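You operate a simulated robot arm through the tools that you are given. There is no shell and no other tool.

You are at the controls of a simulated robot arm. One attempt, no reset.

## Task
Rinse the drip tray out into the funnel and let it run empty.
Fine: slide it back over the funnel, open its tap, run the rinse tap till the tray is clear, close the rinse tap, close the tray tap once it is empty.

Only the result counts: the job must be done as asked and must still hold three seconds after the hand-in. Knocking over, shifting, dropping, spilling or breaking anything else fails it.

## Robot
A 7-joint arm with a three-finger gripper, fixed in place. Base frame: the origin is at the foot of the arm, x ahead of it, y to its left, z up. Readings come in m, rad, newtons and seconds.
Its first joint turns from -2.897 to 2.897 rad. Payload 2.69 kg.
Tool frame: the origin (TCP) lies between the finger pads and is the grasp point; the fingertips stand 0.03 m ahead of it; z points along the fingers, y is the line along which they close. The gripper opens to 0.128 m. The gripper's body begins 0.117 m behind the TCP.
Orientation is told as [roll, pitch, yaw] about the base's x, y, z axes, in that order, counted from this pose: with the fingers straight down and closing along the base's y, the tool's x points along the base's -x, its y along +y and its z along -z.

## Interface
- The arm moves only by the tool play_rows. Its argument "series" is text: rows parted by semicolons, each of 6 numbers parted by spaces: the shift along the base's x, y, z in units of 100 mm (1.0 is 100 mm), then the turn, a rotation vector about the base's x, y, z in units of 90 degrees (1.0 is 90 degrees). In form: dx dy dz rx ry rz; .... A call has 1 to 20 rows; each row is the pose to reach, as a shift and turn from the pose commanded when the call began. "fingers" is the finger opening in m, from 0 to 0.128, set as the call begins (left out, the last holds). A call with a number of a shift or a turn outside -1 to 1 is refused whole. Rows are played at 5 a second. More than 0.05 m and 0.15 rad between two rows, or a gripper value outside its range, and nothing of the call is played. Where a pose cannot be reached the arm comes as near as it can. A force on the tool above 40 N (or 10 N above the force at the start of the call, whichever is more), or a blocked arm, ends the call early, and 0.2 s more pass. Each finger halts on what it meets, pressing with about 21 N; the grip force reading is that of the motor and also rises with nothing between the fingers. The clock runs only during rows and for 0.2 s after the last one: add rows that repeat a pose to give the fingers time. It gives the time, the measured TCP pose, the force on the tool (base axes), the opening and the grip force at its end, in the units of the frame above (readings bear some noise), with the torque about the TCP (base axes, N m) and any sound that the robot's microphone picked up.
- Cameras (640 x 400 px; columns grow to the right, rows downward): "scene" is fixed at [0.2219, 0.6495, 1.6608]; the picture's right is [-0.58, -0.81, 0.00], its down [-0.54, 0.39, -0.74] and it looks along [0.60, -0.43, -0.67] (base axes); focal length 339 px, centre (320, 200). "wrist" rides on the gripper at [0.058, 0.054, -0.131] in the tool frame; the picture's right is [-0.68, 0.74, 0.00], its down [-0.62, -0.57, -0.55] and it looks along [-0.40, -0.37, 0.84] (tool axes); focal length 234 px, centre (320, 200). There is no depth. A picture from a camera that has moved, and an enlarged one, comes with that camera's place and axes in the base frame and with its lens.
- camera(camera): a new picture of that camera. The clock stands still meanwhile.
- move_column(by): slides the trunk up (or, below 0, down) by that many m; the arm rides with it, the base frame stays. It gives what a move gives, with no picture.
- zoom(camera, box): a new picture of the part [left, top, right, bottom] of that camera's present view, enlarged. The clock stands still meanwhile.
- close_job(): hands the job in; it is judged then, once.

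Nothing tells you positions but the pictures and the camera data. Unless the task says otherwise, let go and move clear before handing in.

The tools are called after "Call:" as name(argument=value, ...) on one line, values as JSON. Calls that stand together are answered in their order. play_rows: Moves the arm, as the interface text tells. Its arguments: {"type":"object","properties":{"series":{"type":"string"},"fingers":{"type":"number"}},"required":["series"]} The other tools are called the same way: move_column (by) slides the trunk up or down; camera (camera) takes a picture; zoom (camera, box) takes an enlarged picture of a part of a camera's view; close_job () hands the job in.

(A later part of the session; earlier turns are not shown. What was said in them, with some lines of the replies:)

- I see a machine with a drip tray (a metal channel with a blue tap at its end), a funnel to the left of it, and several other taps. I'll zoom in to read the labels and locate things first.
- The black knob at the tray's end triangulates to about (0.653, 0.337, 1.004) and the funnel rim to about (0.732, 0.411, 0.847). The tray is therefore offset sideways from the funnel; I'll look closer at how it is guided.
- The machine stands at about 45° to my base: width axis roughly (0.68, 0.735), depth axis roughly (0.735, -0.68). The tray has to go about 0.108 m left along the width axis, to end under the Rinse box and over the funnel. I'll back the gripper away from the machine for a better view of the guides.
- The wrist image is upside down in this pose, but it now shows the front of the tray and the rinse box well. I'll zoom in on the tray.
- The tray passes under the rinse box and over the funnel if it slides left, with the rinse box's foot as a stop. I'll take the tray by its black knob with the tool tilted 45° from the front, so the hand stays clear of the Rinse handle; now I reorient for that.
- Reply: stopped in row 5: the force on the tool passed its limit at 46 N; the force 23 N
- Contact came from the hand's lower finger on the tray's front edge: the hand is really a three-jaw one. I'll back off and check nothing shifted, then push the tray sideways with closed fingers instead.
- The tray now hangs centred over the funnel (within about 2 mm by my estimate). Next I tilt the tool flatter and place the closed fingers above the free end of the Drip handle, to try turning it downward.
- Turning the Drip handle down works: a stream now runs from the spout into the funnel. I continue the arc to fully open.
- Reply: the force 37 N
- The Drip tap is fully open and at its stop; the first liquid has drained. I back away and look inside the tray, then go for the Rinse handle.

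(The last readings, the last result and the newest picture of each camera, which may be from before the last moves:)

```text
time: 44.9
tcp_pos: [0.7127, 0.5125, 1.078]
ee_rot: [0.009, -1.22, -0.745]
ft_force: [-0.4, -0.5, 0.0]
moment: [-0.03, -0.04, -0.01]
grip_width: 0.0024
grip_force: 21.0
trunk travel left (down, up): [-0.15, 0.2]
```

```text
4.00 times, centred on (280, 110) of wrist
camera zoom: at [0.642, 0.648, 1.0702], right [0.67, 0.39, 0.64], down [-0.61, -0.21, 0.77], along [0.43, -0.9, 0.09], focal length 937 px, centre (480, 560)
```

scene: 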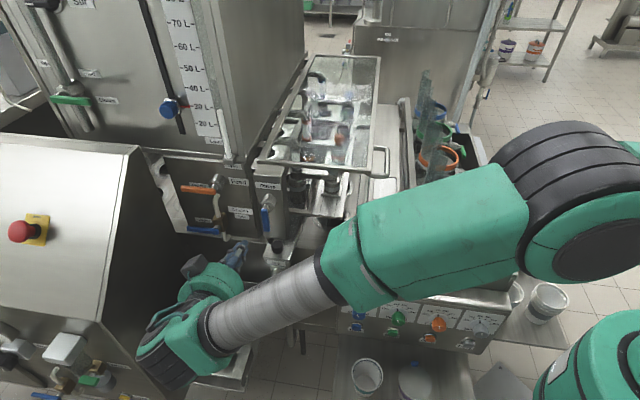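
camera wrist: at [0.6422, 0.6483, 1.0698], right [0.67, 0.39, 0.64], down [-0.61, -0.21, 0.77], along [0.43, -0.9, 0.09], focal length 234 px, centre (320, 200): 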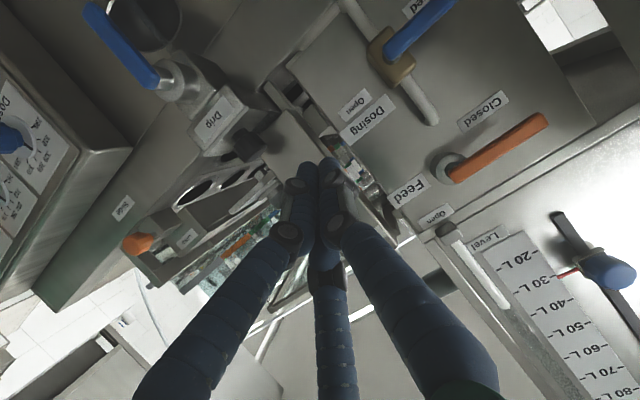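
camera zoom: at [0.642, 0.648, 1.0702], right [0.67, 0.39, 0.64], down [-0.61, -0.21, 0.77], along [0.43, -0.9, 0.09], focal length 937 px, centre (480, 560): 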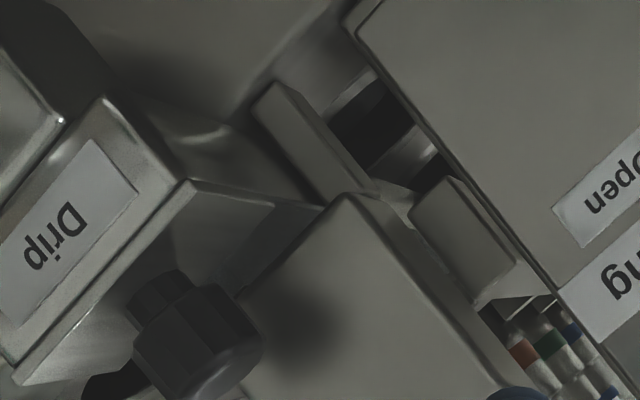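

Call:
play_rows(series="0 0 0 0 0 0; 0 0 0 0 0 0; 0 0 0 0 0 0; 0 0 0 0 0 0; 0 0 0 0 0 0; 0 0 0 0 0 0; 0 0 0 0 0 0; 0 0 0 0 0 0; 0 0 0 0 0 0; 0 0 0 0 0 0; 0 0 0 0 0 0; 0 0 0 0 0 0; 0 0 0 0 0 0; 0 0 0 0 0 0; 0 0 0 0 0 0; 0 0 0 0 0 0; 0 0 0 0 0 0; 0 0 0 0 0 0; 0 0 0 0 0 0")

Call:
zoom(camera="scene", box=[265, 200, 325, 250])

Call:
zoom(camera="wrist", box=[240, 100, 300, 150])

Call:
zoom(camera="wrist", box=[220, 60, 340, 160])

Call:
camera(camera="scene")

```text
time: 48.9
tcp_pos: [0.7118, 0.5127, 1.0792]
ee_rot: [0.006, -1.219, -0.746]
ft_force: [-0.3, 0.5, 0.4]
moment: [0.0, 0.0, 0.0]
grip_width: 0.0023
grip_force: 20.8
trunk travel left (down, up): [-0.15, 0.2]
```

```text
8.00 times, centred on (295, 225) of scene
camera zoom: at [0.2219, 0.6495, 1.6608], right [-0.58, -0.81, 0.0], down [-0.54, 0.39, -0.74], along [0.6, -0.43, -0.67], focal length 2714 px, centre (520, 0)
```

zoom: 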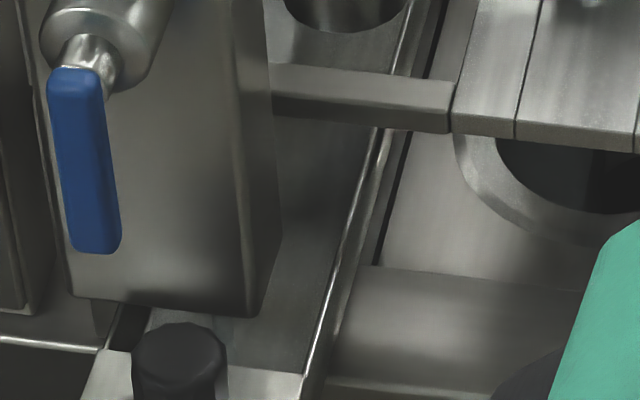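

```text
8.00 times, centred on (270, 125) of wrist
camera zoom: at [0.642, 0.648, 1.0702], right [0.67, 0.39, 0.64], down [-0.61, -0.21, 0.77], along [0.43, -0.9, 0.09], focal length 1873 px, centre (720, 800)
```

zoom: 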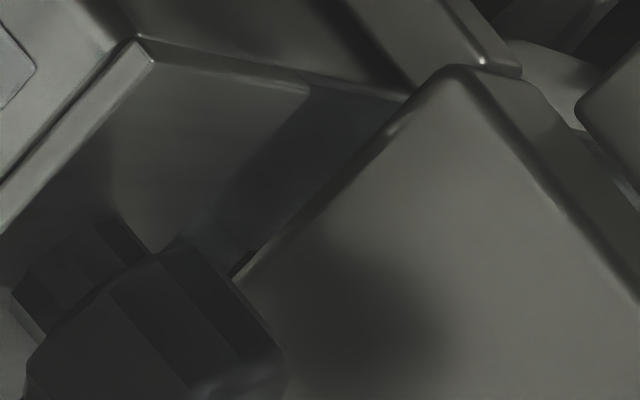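

```text
4.00 times, centred on (280, 110) of wrist
camera zoom: at [0.642, 0.648, 1.0702], right [0.67, 0.39, 0.64], down [-0.61, -0.21, 0.77], along [0.43, -0.9, 0.09], focal length 937 px, centre (480, 560)
```

zoom: 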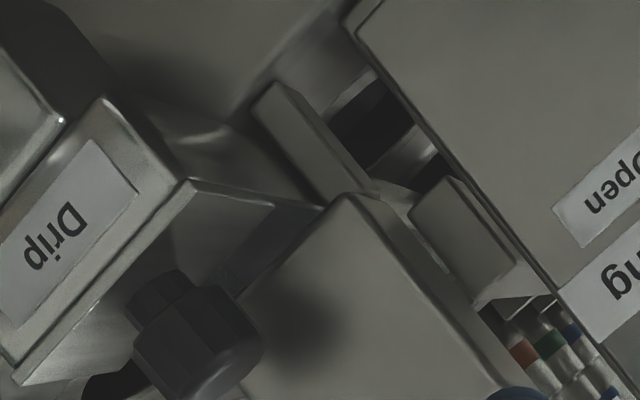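

```text
taken
```

scene: 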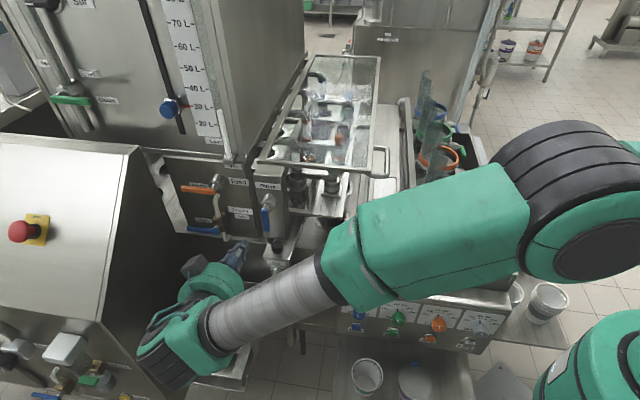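

The rinse water runs clear and the tray level is steady. Now I close the Rinse tap by pushing its handle back from the left side.

Call:
play_rows(series="0 0 0.08 0 0 0; 0.22 -0.2 0.08 0 0 0; 0.449 -0.413 0.08 0 0 0; 0.449 -0.413 0.08 0 0 0")

Call:
camera(camera="wrist")

```text
time: 49.9
tcp_pos: [0.7584, 0.4692, 1.0892]
ee_rot: [0.007, -1.222, -0.748]
ft_force: [0.8, 0.3, 0.3]
moment: [0.01, 0.01, 0.0]
grip_width: 0.0024
grip_force: 21.2
trunk travel left (down, up): [-0.15, 0.2]
```

```text
taken
camera wrist: at [0.6875, 0.6042, 1.0805], right [0.67, 0.39, 0.64], down [-0.61, -0.21, 0.77], along [0.43, -0.9, 0.09], focal length 234 px, centre (320, 200)
```

wrist: 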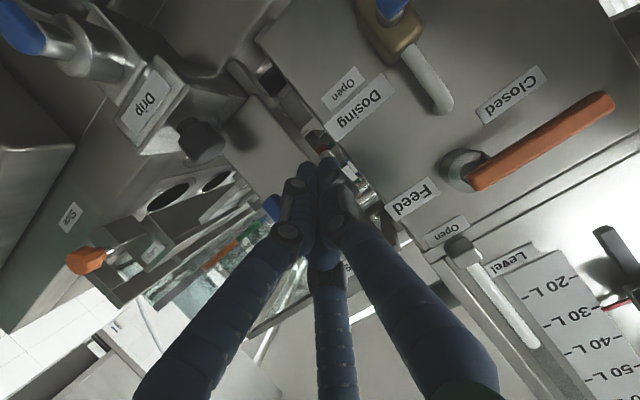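

Call:
play_rows(series="-0.095 -0.103 0 0 0 0; -0.176 -0.191 -0.055 0 0 0; -0.264 -0.287 -0.077 0 0 0; -0.354 -0.385 -0.065 0 0 0; -0.438 -0.476 -0.019 0 0 0; -0.511 -0.556 0.058 0 0 0; -0.54 -0.587 0.1 0 0 0")

Call:
camera(camera="wrist")

Call:
zoom(camera="scene", box=[220, 150, 360, 290])

```text
time: 51.5
tcp_pos: [0.7052, 0.4115, 1.0988]
ee_rot: [0.005, -1.221, -0.746]
ft_force: [-0.6, 0.0, -0.7]
moment: [0.04, 0.02, -0.05]
grip_width: 0.0023
grip_force: 21.2
trunk travel left (down, up): [-0.15, 0.2]
```

```text
taken
camera wrist: at [0.635, 0.5462, 1.0901], right [0.67, 0.39, 0.64], down [-0.61, -0.21, 0.77], along [0.43, -0.9, 0.09], focal length 234 px, centre (320, 200)
```

wrist: 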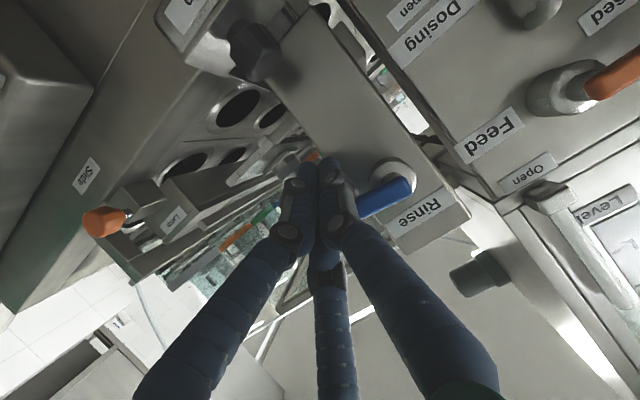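

```text
2.86 times, centred on (290, 220) of scene
camera zoom: at [0.2219, 0.6495, 1.6608], right [-0.58, -0.81, 0.0], down [-0.54, 0.39, -0.74], along [0.6, -0.43, -0.67], focal length 969 px, centre (406, 143)
```

zoom: 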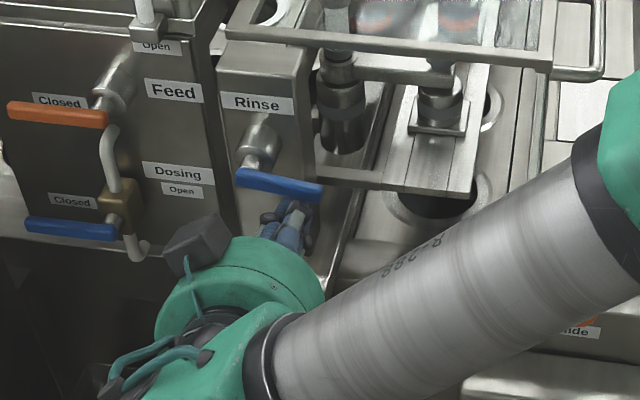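

Call:
play_rows(series="-0.01 -0.01 0.03 0 0 0; -0.015 -0.016 0.05 0 0 0; -0.02 -0.022 0.07 0 0 0; -0.02 -0.022 0.085 0 0 0; -0.02 -0.022 0.1 0 0 0")

Call:
camera(camera="wrist")

Call:
zoom(camera="scene", box=[220, 150, 360, 290])

```text
time: 52.7
tcp_pos: [0.7018, 0.4102, 1.1073]
ee_rot: [-0.002, -1.218, -0.738]
ft_force: [0.0, 2.9, -18.5]
moment: [0.14, 0.04, 0.01]
grip_width: 0.002
grip_force: 21.1
trunk travel left (down, up): [-0.15, 0.2]
```

```text
taken
camera wrist: at [0.6318, 0.545, 1.0989], right [0.67, 0.39, 0.63], down [-0.6, -0.21, 0.77], along [0.43, -0.9, 0.09], focal length 234 px, centre (320, 200)
```

wrist: 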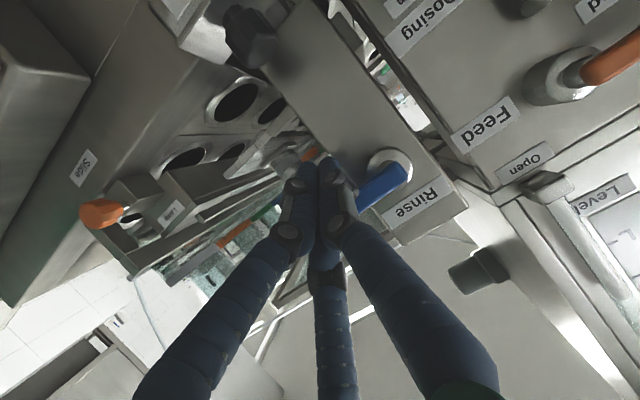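

```text
2.86 times, centred on (290, 220) of scene
camera zoom: at [0.2219, 0.6495, 1.6608], right [-0.58, -0.81, 0.0], down [-0.54, 0.39, -0.74], along [0.6, -0.43, -0.67], focal length 969 px, centre (406, 143)
```

zoom: 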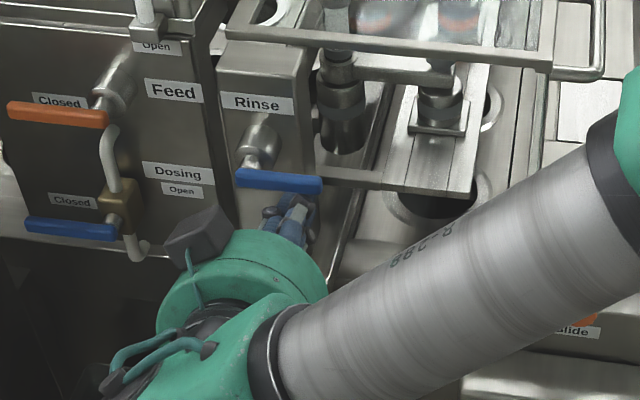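

Call:
play_rows(series="0 0 -0.12 0 0 0; -0.22 0.2 -0.14 0 0 0; -0.52 0.48 -0.14 0 0 0; -0.3 0.72 -0.14 0 0 0; 0 1.0 -0.2 0 0 0")

Call:
camera(camera="wrist")

Call:
zoom(camera="wrist", box=[100, 0, 300, 150])

Call:
zoom(camera="scene", box=[250, 170, 330, 250])

```text
time: 53.9
tcp_pos: [0.7017, 0.511, 1.0913]
ee_rot: [0.003, -1.219, -0.744]
ft_force: [-0.3, -1.2, -1.4]
moment: [0.02, 0.01, 0.02]
grip_width: 0.0023
grip_force: 21.5
trunk travel left (down, up): [-0.15, 0.2]
```

```text
taken
camera wrist: at [0.6315, 0.6444, 1.0825], right [0.67, 0.39, 0.64], down [-0.61, -0.21, 0.77], along [0.43, -0.9, 0.09], focal length 234 px, centre (320, 200)
```

wrist: 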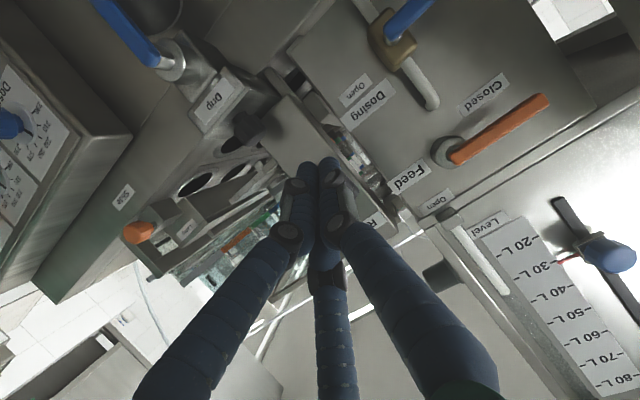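

```text
2.67 times, centred on (200, 75) of wrist
camera zoom: at [0.6315, 0.6444, 1.0825], right [0.67, 0.39, 0.64], down [-0.61, -0.21, 0.77], along [0.43, -0.9, 0.09], focal length 624 px, centre (640, 533)
```

zoom: 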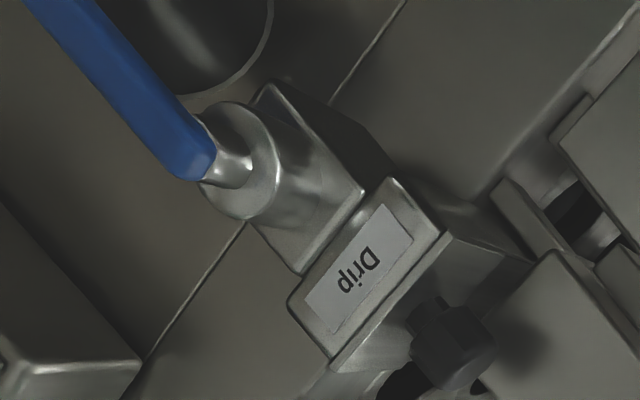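

```text
5.00 times, centred on (290, 210) of scene
camera zoom: at [0.2219, 0.6495, 1.6608], right [-0.58, -0.81, 0.0], down [-0.54, 0.39, -0.74], along [0.6, -0.43, -0.67], focal length 1696 px, centre (470, 150)
```

zoom: 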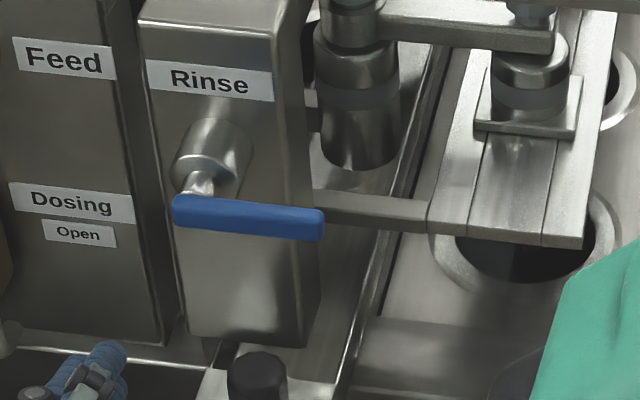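

Call:
play_rows(series="0 0 0 0 0 0; 0 0 0 0 0 0; 0 0 0 0 0 0; 0 0 0 0 0 0; 0 0 0 0 0 0; 0 0 0 0 0 0; 0 0 0 0 0 0; 0 0 0 0 0 0; 0 0 0 0 0 0; 0 0 0 0 0 0; 0 0 0 0 0 0; 0 0 0 0 0 0; 0 0 0 0 0 0; 0 0 0 0 0 0")

Call:
zoom(camera="wrist", box=[100, 0, 240, 90])

Call:
zoom(camera="scene", box=[265, 200, 325, 250])

Call:
zoom(camera="wrist", box=[200, 60, 320, 160])

```text
time: 56.9
tcp_pos: [0.7019, 0.5089, 1.093]
ee_rot: [0.008, -1.22, -0.745]
ft_force: [0.1, -0.6, 0.1]
moment: [-0.01, 0.02, 0.01]
grip_width: 0.0024
grip_force: 20.9
trunk travel left (down, up): [-0.15, 0.2]
```

```text
4.44 times, centred on (170, 45) of wrist
camera zoom: at [0.6317, 0.6447, 1.083], right [0.67, 0.39, 0.64], down [-0.61, -0.21, 0.77], along [0.43, -0.9, 0.09], focal length 1041 px, centre (987, 889)
```

zoom: 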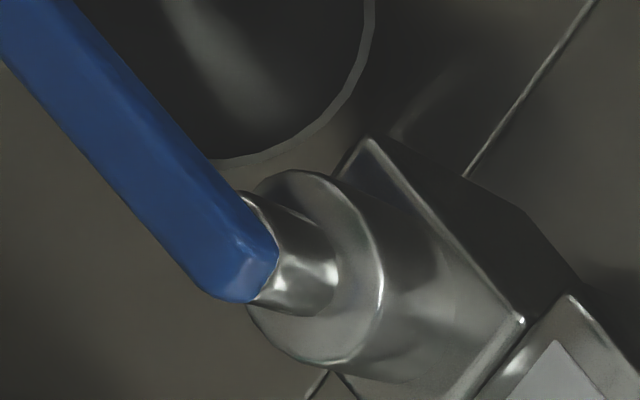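

```text
8.00 times, centred on (295, 225) of scene
camera zoom: at [0.2219, 0.6495, 1.6608], right [-0.58, -0.81, 0.0], down [-0.54, 0.39, -0.74], along [0.6, -0.43, -0.67], focal length 2714 px, centre (520, 0)
```

zoom: 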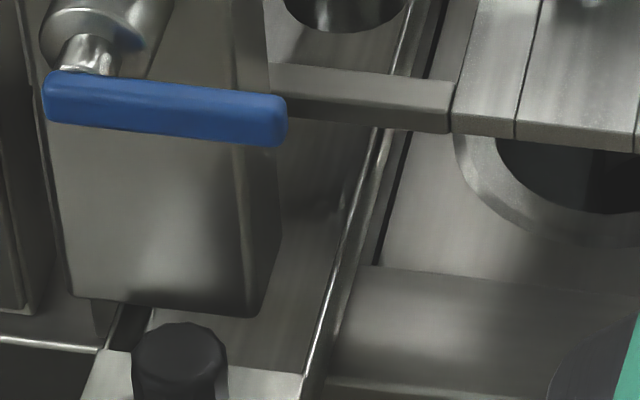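

```text
4.00 times, centred on (260, 110) of wrist
camera zoom: at [0.6317, 0.6447, 1.083], right [0.67, 0.39, 0.64], down [-0.61, -0.21, 0.77], along [0.43, -0.9, 0.09], focal length 937 px, centre (560, 560)
```

zoom: 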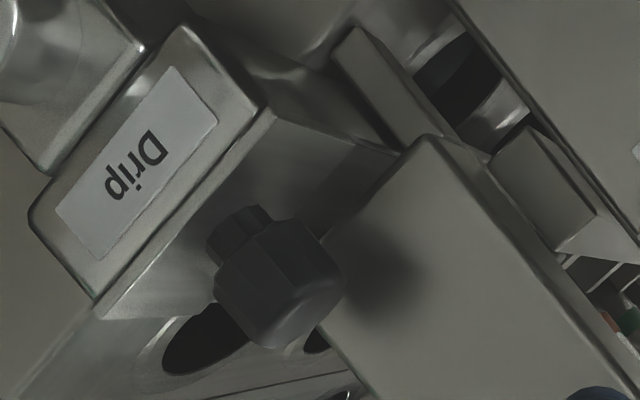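

The stream has stopped and the tray floor shows bare steel. Now I go down to the left side of the Drip handle to close it, gently, because the tray itself slides easily.

Call:
play_rows(series="-0.22 0.2 0 0 0 0; -0.44 0.41 -0.2 0 0 0; -0.44 0.41 -0.6 0 0 0; -0.44 0.41 -1.0 0 0 0; -0.44 0.41 -1.0 0 0 0")

Call:
play_rows(series="0 0 -0.4 0 0 0; 0 0 -0.8 0 0 0; 0 0 -1.0 0 0 0; 0 0 -1.0 0 0 0")

Call:
camera(camera="wrist")

Call:
camera(camera="scene")

```text
time: 58.1
tcp_pos: [0.658, 0.5507, 0.9867]
ee_rot: [0.005, -1.219, -0.746]
ft_force: [0.6, -0.2, -0.1]
moment: [-0.06, -0.03, -0.01]
grip_width: 0.0022
grip_force: 21.0
trunk travel left (down, up): [-0.15, 0.2]
```

```text
time: 59.1
tcp_pos: [0.6592, 0.5501, 0.8907]
ee_rot: [0.007, -1.22, -0.748]
ft_force: [-0.3, 0.9, 0.0]
moment: [0.0, 0.0, -0.04]
grip_width: 0.0021
grip_force: 21.0
trunk travel left (down, up): [-0.15, 0.2]
```

```text
taken
camera wrist: at [0.5887, 0.6857, 0.8809], right [0.67, 0.39, 0.64], down [-0.61, -0.21, 0.77], along [0.43, -0.9, 0.09], focal length 234 px, centre (320, 200)
```

wrist: 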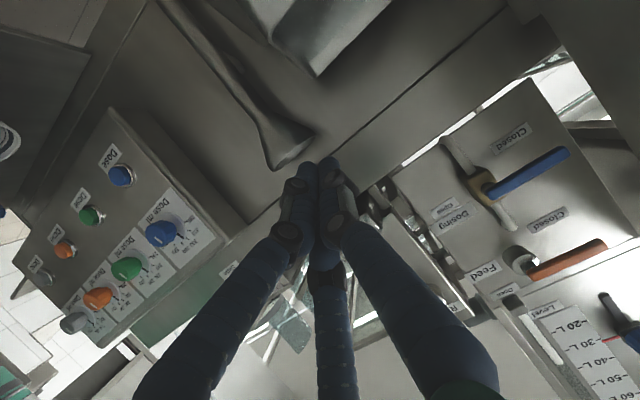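

```text
taken
```

scene: 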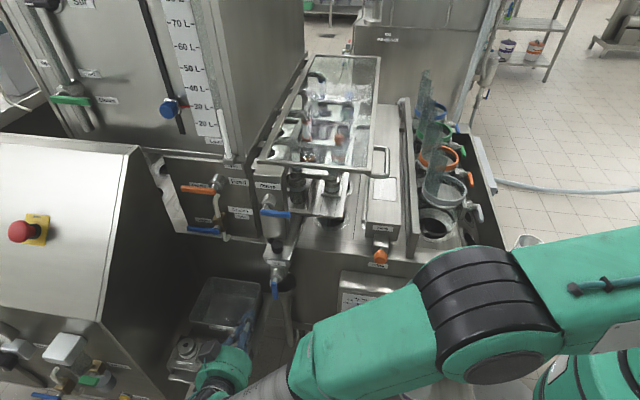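

Call:
play_rows(series="0.25 -0.23 0 0 0 0; 0.5 -0.46 0 0 0 0; 0.5 -0.46 0 0 0 0")

Call:
zoom(camera="wrist", box=[200, 40, 440, 240])

Call:
zoom(camera="scene", box=[220, 220, 340, 340])

```text
time: 59.9
tcp_pos: [0.7131, 0.5041, 0.8881]
ee_rot: [0.007, -1.22, -0.748]
ft_force: [0.6, 0.1, -0.5]
moment: [0.02, 0.02, 0.02]
grip_width: 0.0022
grip_force: 21.1
trunk travel left (down, up): [-0.15, 0.2]
```

```text
2.00 times, centred on (320, 140) of wrist
camera zoom: at [0.6424, 0.6386, 0.8795], right [0.67, 0.39, 0.64], down [-0.61, -0.22, 0.77], along [0.43, -0.9, 0.09], focal length 468 px, centre (320, 320)
```

zoom: 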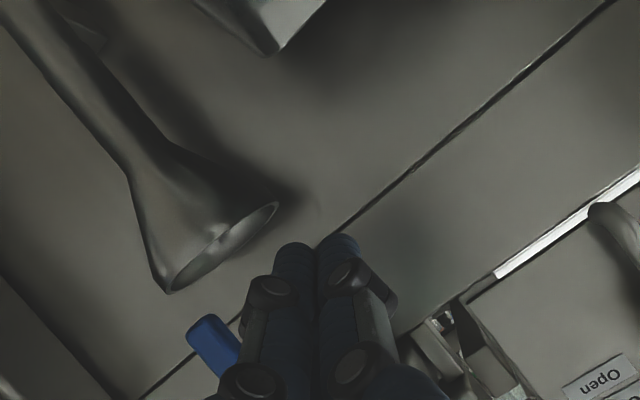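

```text
3.33 times, centred on (280, 280) of scene
camera zoom: at [0.2219, 0.6495, 1.6608], right [-0.58, -0.81, 0.0], down [-0.54, 0.39, -0.74], along [0.6, -0.43, -0.67], focal length 1131 px, centre (453, -67)
```

zoom: 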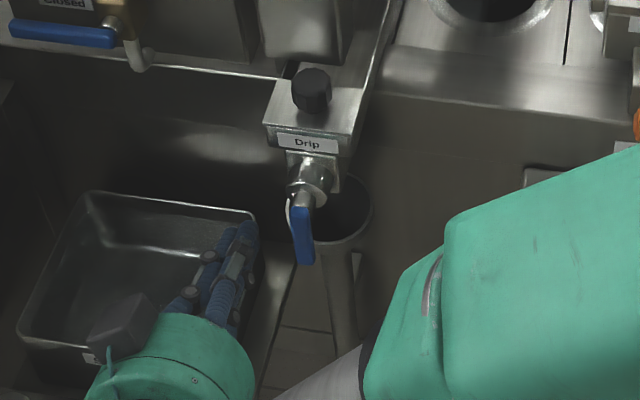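

Call:
play_rows(series="-0.08 -0.088 0 0 0 0; -0.149 -0.162 0 0 0 0; -0.176 -0.191 -0.01 0 0 0; -0.203 -0.221 -0.02 0 0 0; -0.23 -0.25 -0.03 0 0 0; -0.25 -0.272 -0.04 0 0 0")

Call:
zoom(camera="wrist", box=[200, 40, 440, 240])

Call:
zoom(camera="scene", box=[220, 220, 340, 340])

```text
time: 61.3
tcp_pos: [0.683, 0.4797, 0.8836]
ee_rot: [0.007, -1.219, -0.748]
ft_force: [1.9, 2.0, 0.1]
moment: [0.01, 0.03, -0.01]
grip_width: 0.0024
grip_force: 21.5
trunk travel left (down, up): [-0.15, 0.2]
```

```text
2.00 times, centred on (320, 140) of wrist
camera zoom: at [0.6142, 0.6138, 0.8754], right [0.67, 0.39, 0.64], down [-0.61, -0.21, 0.77], along [0.43, -0.9, 0.09], focal length 468 px, centre (320, 320)
```

zoom: 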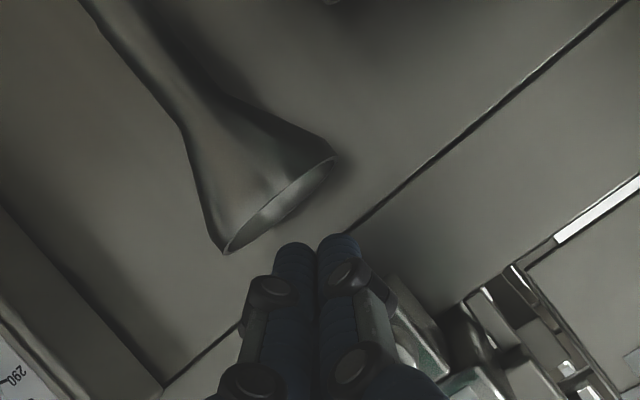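

```text
3.33 times, centred on (280, 280) of scene
camera zoom: at [0.2219, 0.6495, 1.6608], right [-0.58, -0.81, 0.0], down [-0.54, 0.39, -0.74], along [0.6, -0.43, -0.67], focal length 1131 px, centre (453, -67)
```

zoom: 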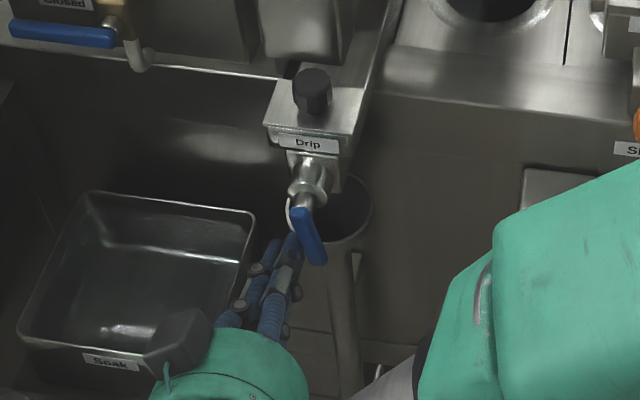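

Call:
play_rows(series="-0.038 -0.041 -0.02 0 0 0; -0.075 -0.082 -0.033 0 0 0; -0.12 -0.13 -0.03 0 0 0; -0.165 -0.179 -0.021 0 0 0; -0.207 -0.225 0 0 0 0; -0.248 -0.27 0.025 0 0 0")

Call:
camera(camera="wrist")

Call:
zoom(camera="scene", box=[220, 220, 340, 340])

```text
time: 62.7
tcp_pos: [0.6581, 0.4502, 0.8874]
ee_rot: [0.002, -1.221, -0.745]
ft_force: [-0.3, -0.1, 0.0]
moment: [-0.02, 0.0, 0.02]
grip_width: 0.0024
grip_force: 21.0
trunk travel left (down, up): [-0.15, 0.2]
```

```text
taken
camera wrist: at [0.5884, 0.5851, 0.8785], right [0.67, 0.39, 0.64], down [-0.61, -0.21, 0.77], along [0.43, -0.9, 0.09], focal length 234 px, centre (320, 200)
```

wrist: 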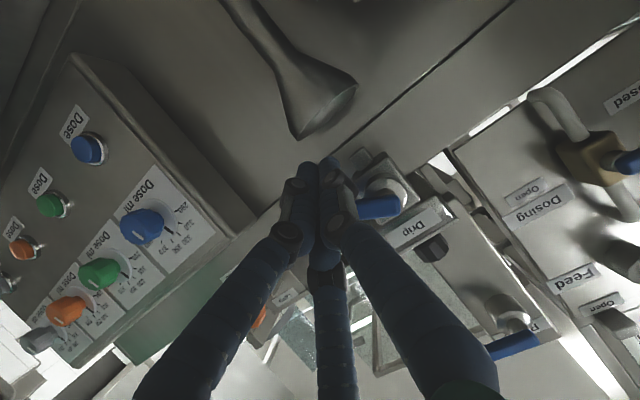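

```text
3.33 times, centred on (280, 280) of scene
camera zoom: at [0.2219, 0.6495, 1.6608], right [-0.58, -0.81, 0.0], down [-0.54, 0.39, -0.74], along [0.6, -0.43, -0.67], focal length 1131 px, centre (453, -67)
```

zoom: 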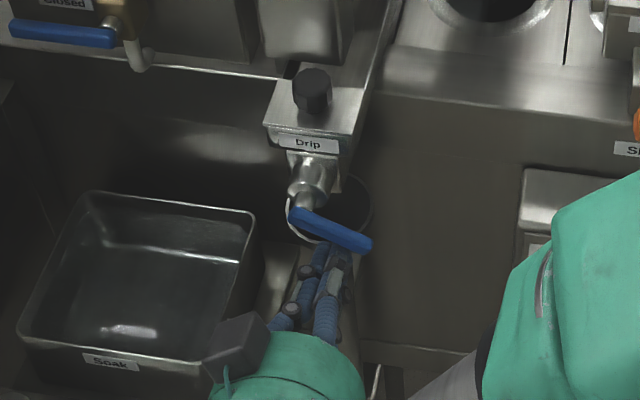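

Call:
play_rows(series="-0.03 -0.033 0.03 0 0 0; -0.061 -0.066 0.064 0 0 0; -0.09 -0.1 0.115 0 0 0; -0.118 -0.129 0.166 0 0 0; -0.118 -0.129 0.185 0 0 0; -0.118 -0.129 0.2 0 0 0")

Call:
camera(camera="wrist")

Call:
zoom(camera="scene", box=[220, 220, 340, 340])

```text
time: 64.1
tcp_pos: [0.6467, 0.4371, 0.906]
ee_rot: [0.001, -1.218, -0.74]
ft_force: [-7.0, 4.8, -15.6]
moment: [0.09, 0.08, -0.22]
grip_width: 0.0023
grip_force: 21.9
trunk travel left (down, up): [-0.15, 0.2]
```

```text
taken
camera wrist: at [0.5762, 0.5727, 0.8975], right [0.67, 0.39, 0.63], down [-0.6, -0.21, 0.77], along [0.43, -0.9, 0.09], focal length 234 px, centre (320, 200)
```

wrist: 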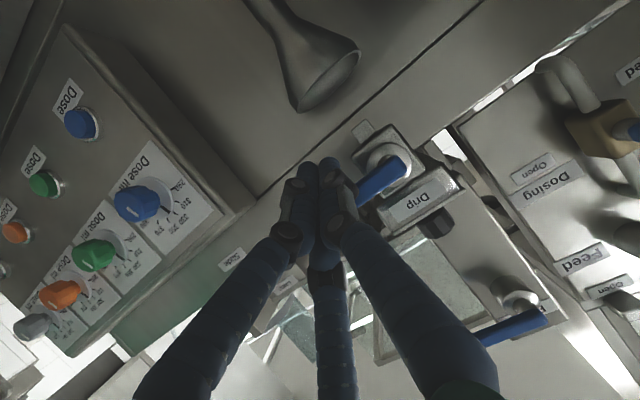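

```text
3.33 times, centred on (280, 280) of scene
camera zoom: at [0.2219, 0.6495, 1.6608], right [-0.58, -0.81, 0.0], down [-0.54, 0.39, -0.74], along [0.6, -0.43, -0.67], focal length 1131 px, centre (453, -67)
```

zoom: 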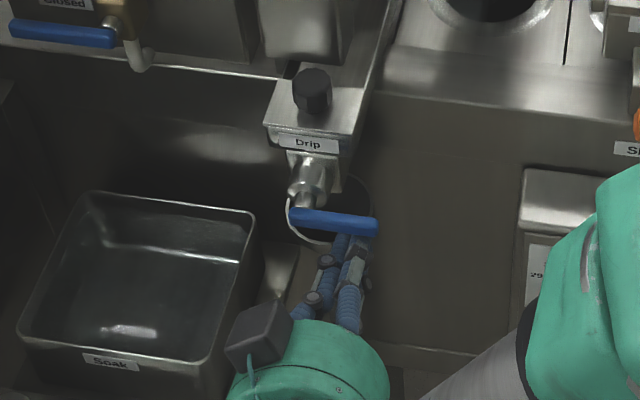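

Call:
play_rows(series="0 0 -0.13 0 0 0; -0.3 0.27 -0.13 0 0 0; -0.6 0.54 -0.13 0 0 0; -0.9 0.82 -0.13 0 0 0; -0.9 0.82 0.3 0 0 0; -0.9 0.82 0.7 0 0 0; -0.9 0.82 1.0 0 0 0")

Call:
play_rows(series="-0.3 -0.3 0.3 0 0 0; -0.5 -0.6 0.6 0 0 0; -0.7 -0.9 0.9 0 0 0; -0.7 -0.9 0.9 0 0 0")

Call:
camera(camera="scene")

Call:
zoom(camera="scene", box=[220, 190, 340, 310])

Call:
camera(camera="wrist")

```text
time: 65.7
tcp_pos: [0.5553, 0.5202, 1.0102]
ee_rot: [0.007, -1.22, -0.745]
ft_force: [0.2, -0.2, -0.2]
moment: [0.02, 0.0, 0.04]
grip_width: 0.0023
grip_force: 21.2
trunk travel left (down, up): [-0.15, 0.2]
```

```text
refused: row 1 steps farther than a row can; nothing moved
```

```text
taken
```

scene: 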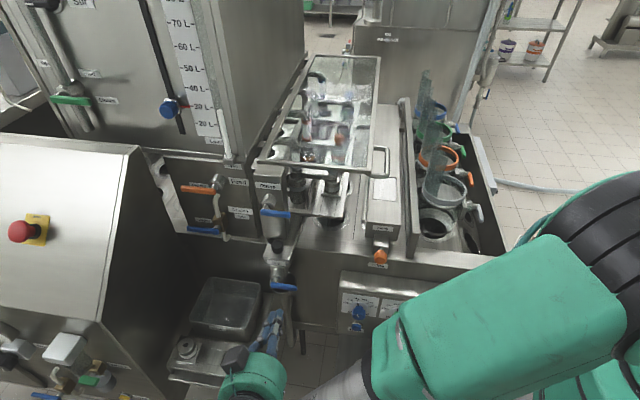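

```text
3.33 times, centred on (280, 250) of scene
camera zoom: at [0.2219, 0.6495, 1.6608], right [-0.58, -0.81, 0.0], down [-0.54, 0.39, -0.74], along [0.6, -0.43, -0.67], focal length 1131 px, centre (453, 33)
```

zoom: 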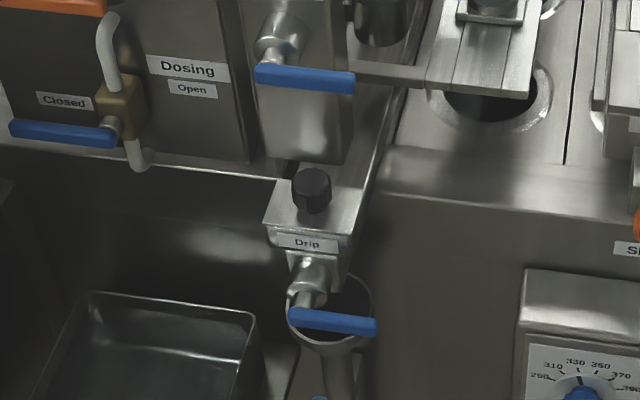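

```text
taken
camera wrist: at [0.4859, 0.6562, 1.0013], right [0.67, 0.39, 0.64], down [-0.61, -0.21, 0.77], along [0.43, -0.9, 0.09], focal length 234 px, centre (320, 200)
```

wrist: 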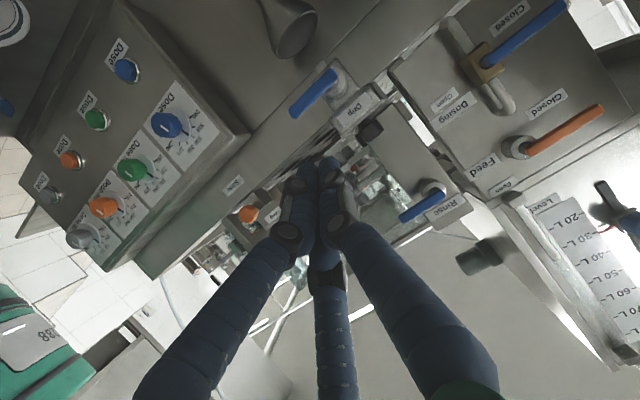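

Call:
zoom(camera="scene", box=[265, 195, 325, 245])

Call:
zoom(camera="wrist", box=[250, 0, 450, 150])

Call:
zoom(camera="scene", box=[255, 255, 315, 305])

```text
8.00 times, centred on (295, 220) of scene
camera zoom: at [0.2219, 0.6495, 1.6608], right [-0.58, -0.81, 0.0], down [-0.54, 0.39, -0.74], along [0.6, -0.43, -0.67], focal length 2714 px, centre (520, 40)
```

zoom: 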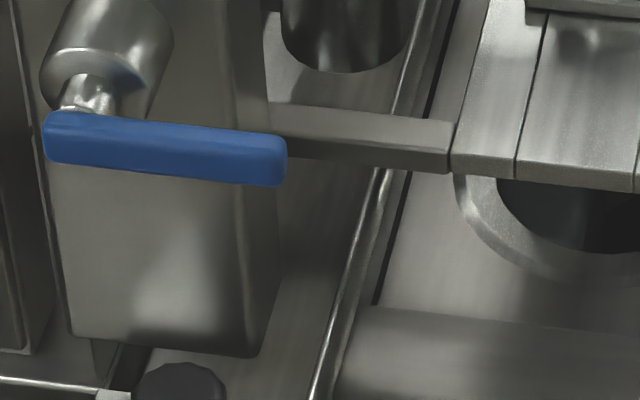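

```text
2.67 times, centred on (350, 75) of wrist
camera zoom: at [0.4859, 0.6562, 1.0013], right [0.67, 0.39, 0.64], down [-0.61, -0.21, 0.77], along [0.43, -0.9, 0.09], focal length 624 px, centre (240, 533)
```

zoom: 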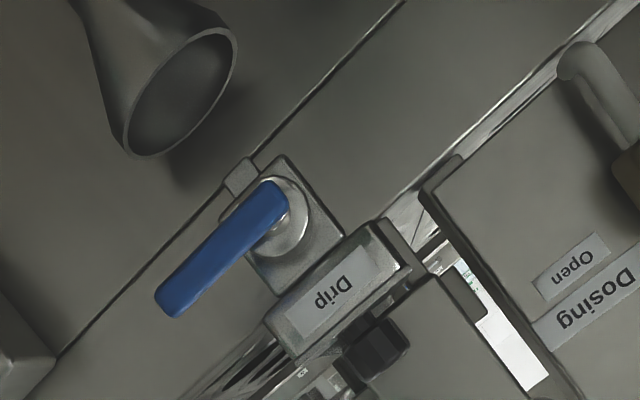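

```text
8.00 times, centred on (285, 280) of scene
camera zoom: at [0.2219, 0.6495, 1.6608], right [-0.58, -0.81, 0.0], down [-0.54, 0.39, -0.74], along [0.6, -0.43, -0.67], focal length 2714 px, centre (600, -440)
```

zoom: 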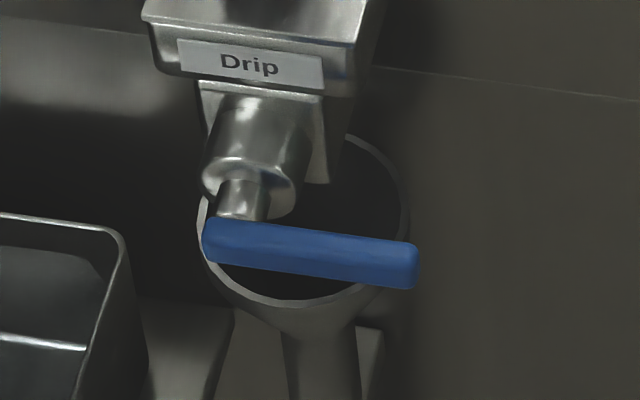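

Both taps are back at their closed stops, no stream is running, the tray floor is bare steel, and the tray still sits over the funnel. I move the hand clear and take a last look before handing in.

Call:
play_rows(series="-0.1 0 0.3 0 0 0; -0.3 -0.1 0.6 0 0 0; -0.5 -0.3 0.9 0 0 0; -0.5 -0.3 0.9 0 0 0; -0.5 -0.3 0.9 0 0 0", fingers=0.03)

Call:
camera(camera="scene")

Call:
zoom(camera="scene", box=[240, 180, 340, 300])

Call:
zoom(camera="wrist", box=[200, 0, 460, 200])

```text
time: 66.9
tcp_pos: [0.5048, 0.4916, 1.0973]
ee_rot: [0.006, -1.22, -0.743]
ft_force: [0.6, -0.6, -1.0]
moment: [-0.03, -0.01, -0.02]
grip_width: 0.0296
grip_force: 0.0
trunk travel left (down, up): [-0.15, 0.2]
```

```text
taken
```

scene: 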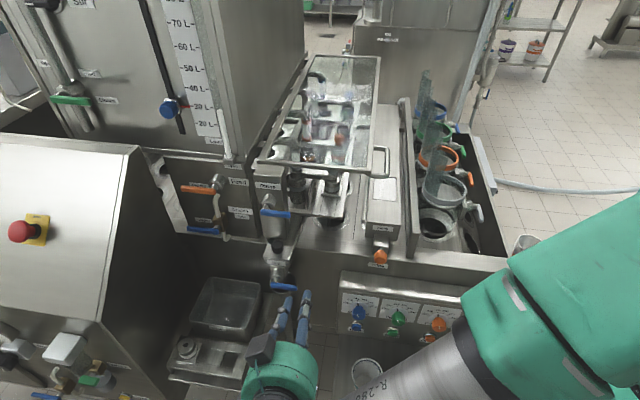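

```text
3.33 times, centred on (290, 240) of scene
camera zoom: at [0.2219, 0.6495, 1.6608], right [-0.58, -0.81, 0.0], down [-0.54, 0.39, -0.74], along [0.6, -0.43, -0.67], focal length 1131 px, centre (420, 67)
```

zoom: 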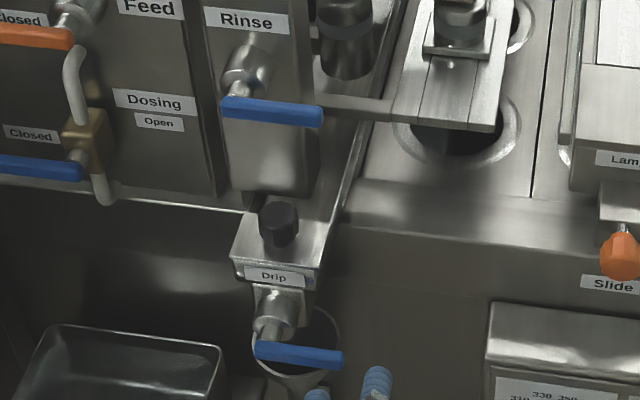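

```text
2.00 times, centred on (330, 100) of wrist
camera zoom: at [0.4347, 0.6268, 1.0894], right [0.67, 0.39, 0.64], down [-0.61, -0.21, 0.77], along [0.43, -0.9, 0.09], focal length 468 px, centre (300, 400)
```

zoom: 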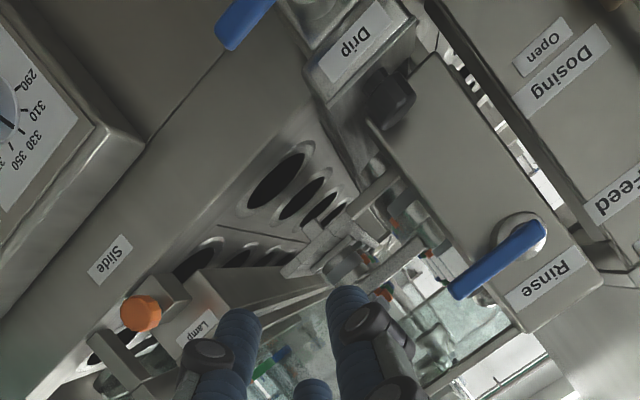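

The tray sits over the funnel, rinsed and empty. Both the Rinse and Drip taps are closed at their stops, nothing else I can see has shifted, and the hand is clear, so I'm handing the job in.

Call:
close_job()

```text
The job is handed in.
```

I slid the drip tray back over the funnel, rinsed it out and let it run empty. Both taps are closed again, and the job is handed in.

- **Tray:** it sits over the funnel, about 2 mm off centre by my estimate. It did not visibly move when I worked its tap.
- **Rinse:** the tray tap was open throughout. The rinse tap ran for about 15 seconds, and the water reaching the funnel looked clear.
- **Emptying:** I closed the rinse tap first. The stream had stopped a few seconds later, and what I could see of the tray floor was bare steel. I then closed the tray tap.
- **One bump:** on my first try at the knob, a finger pressed against the front edge of the tray with about 46 N and the arm stopped. I saw no lasting shift or damage from it.

The Rinse box hides part of the tray, so I judged "clear" and "empty" from the visible section and from the stream having stopped. I saw no spills and nothing else out of place.
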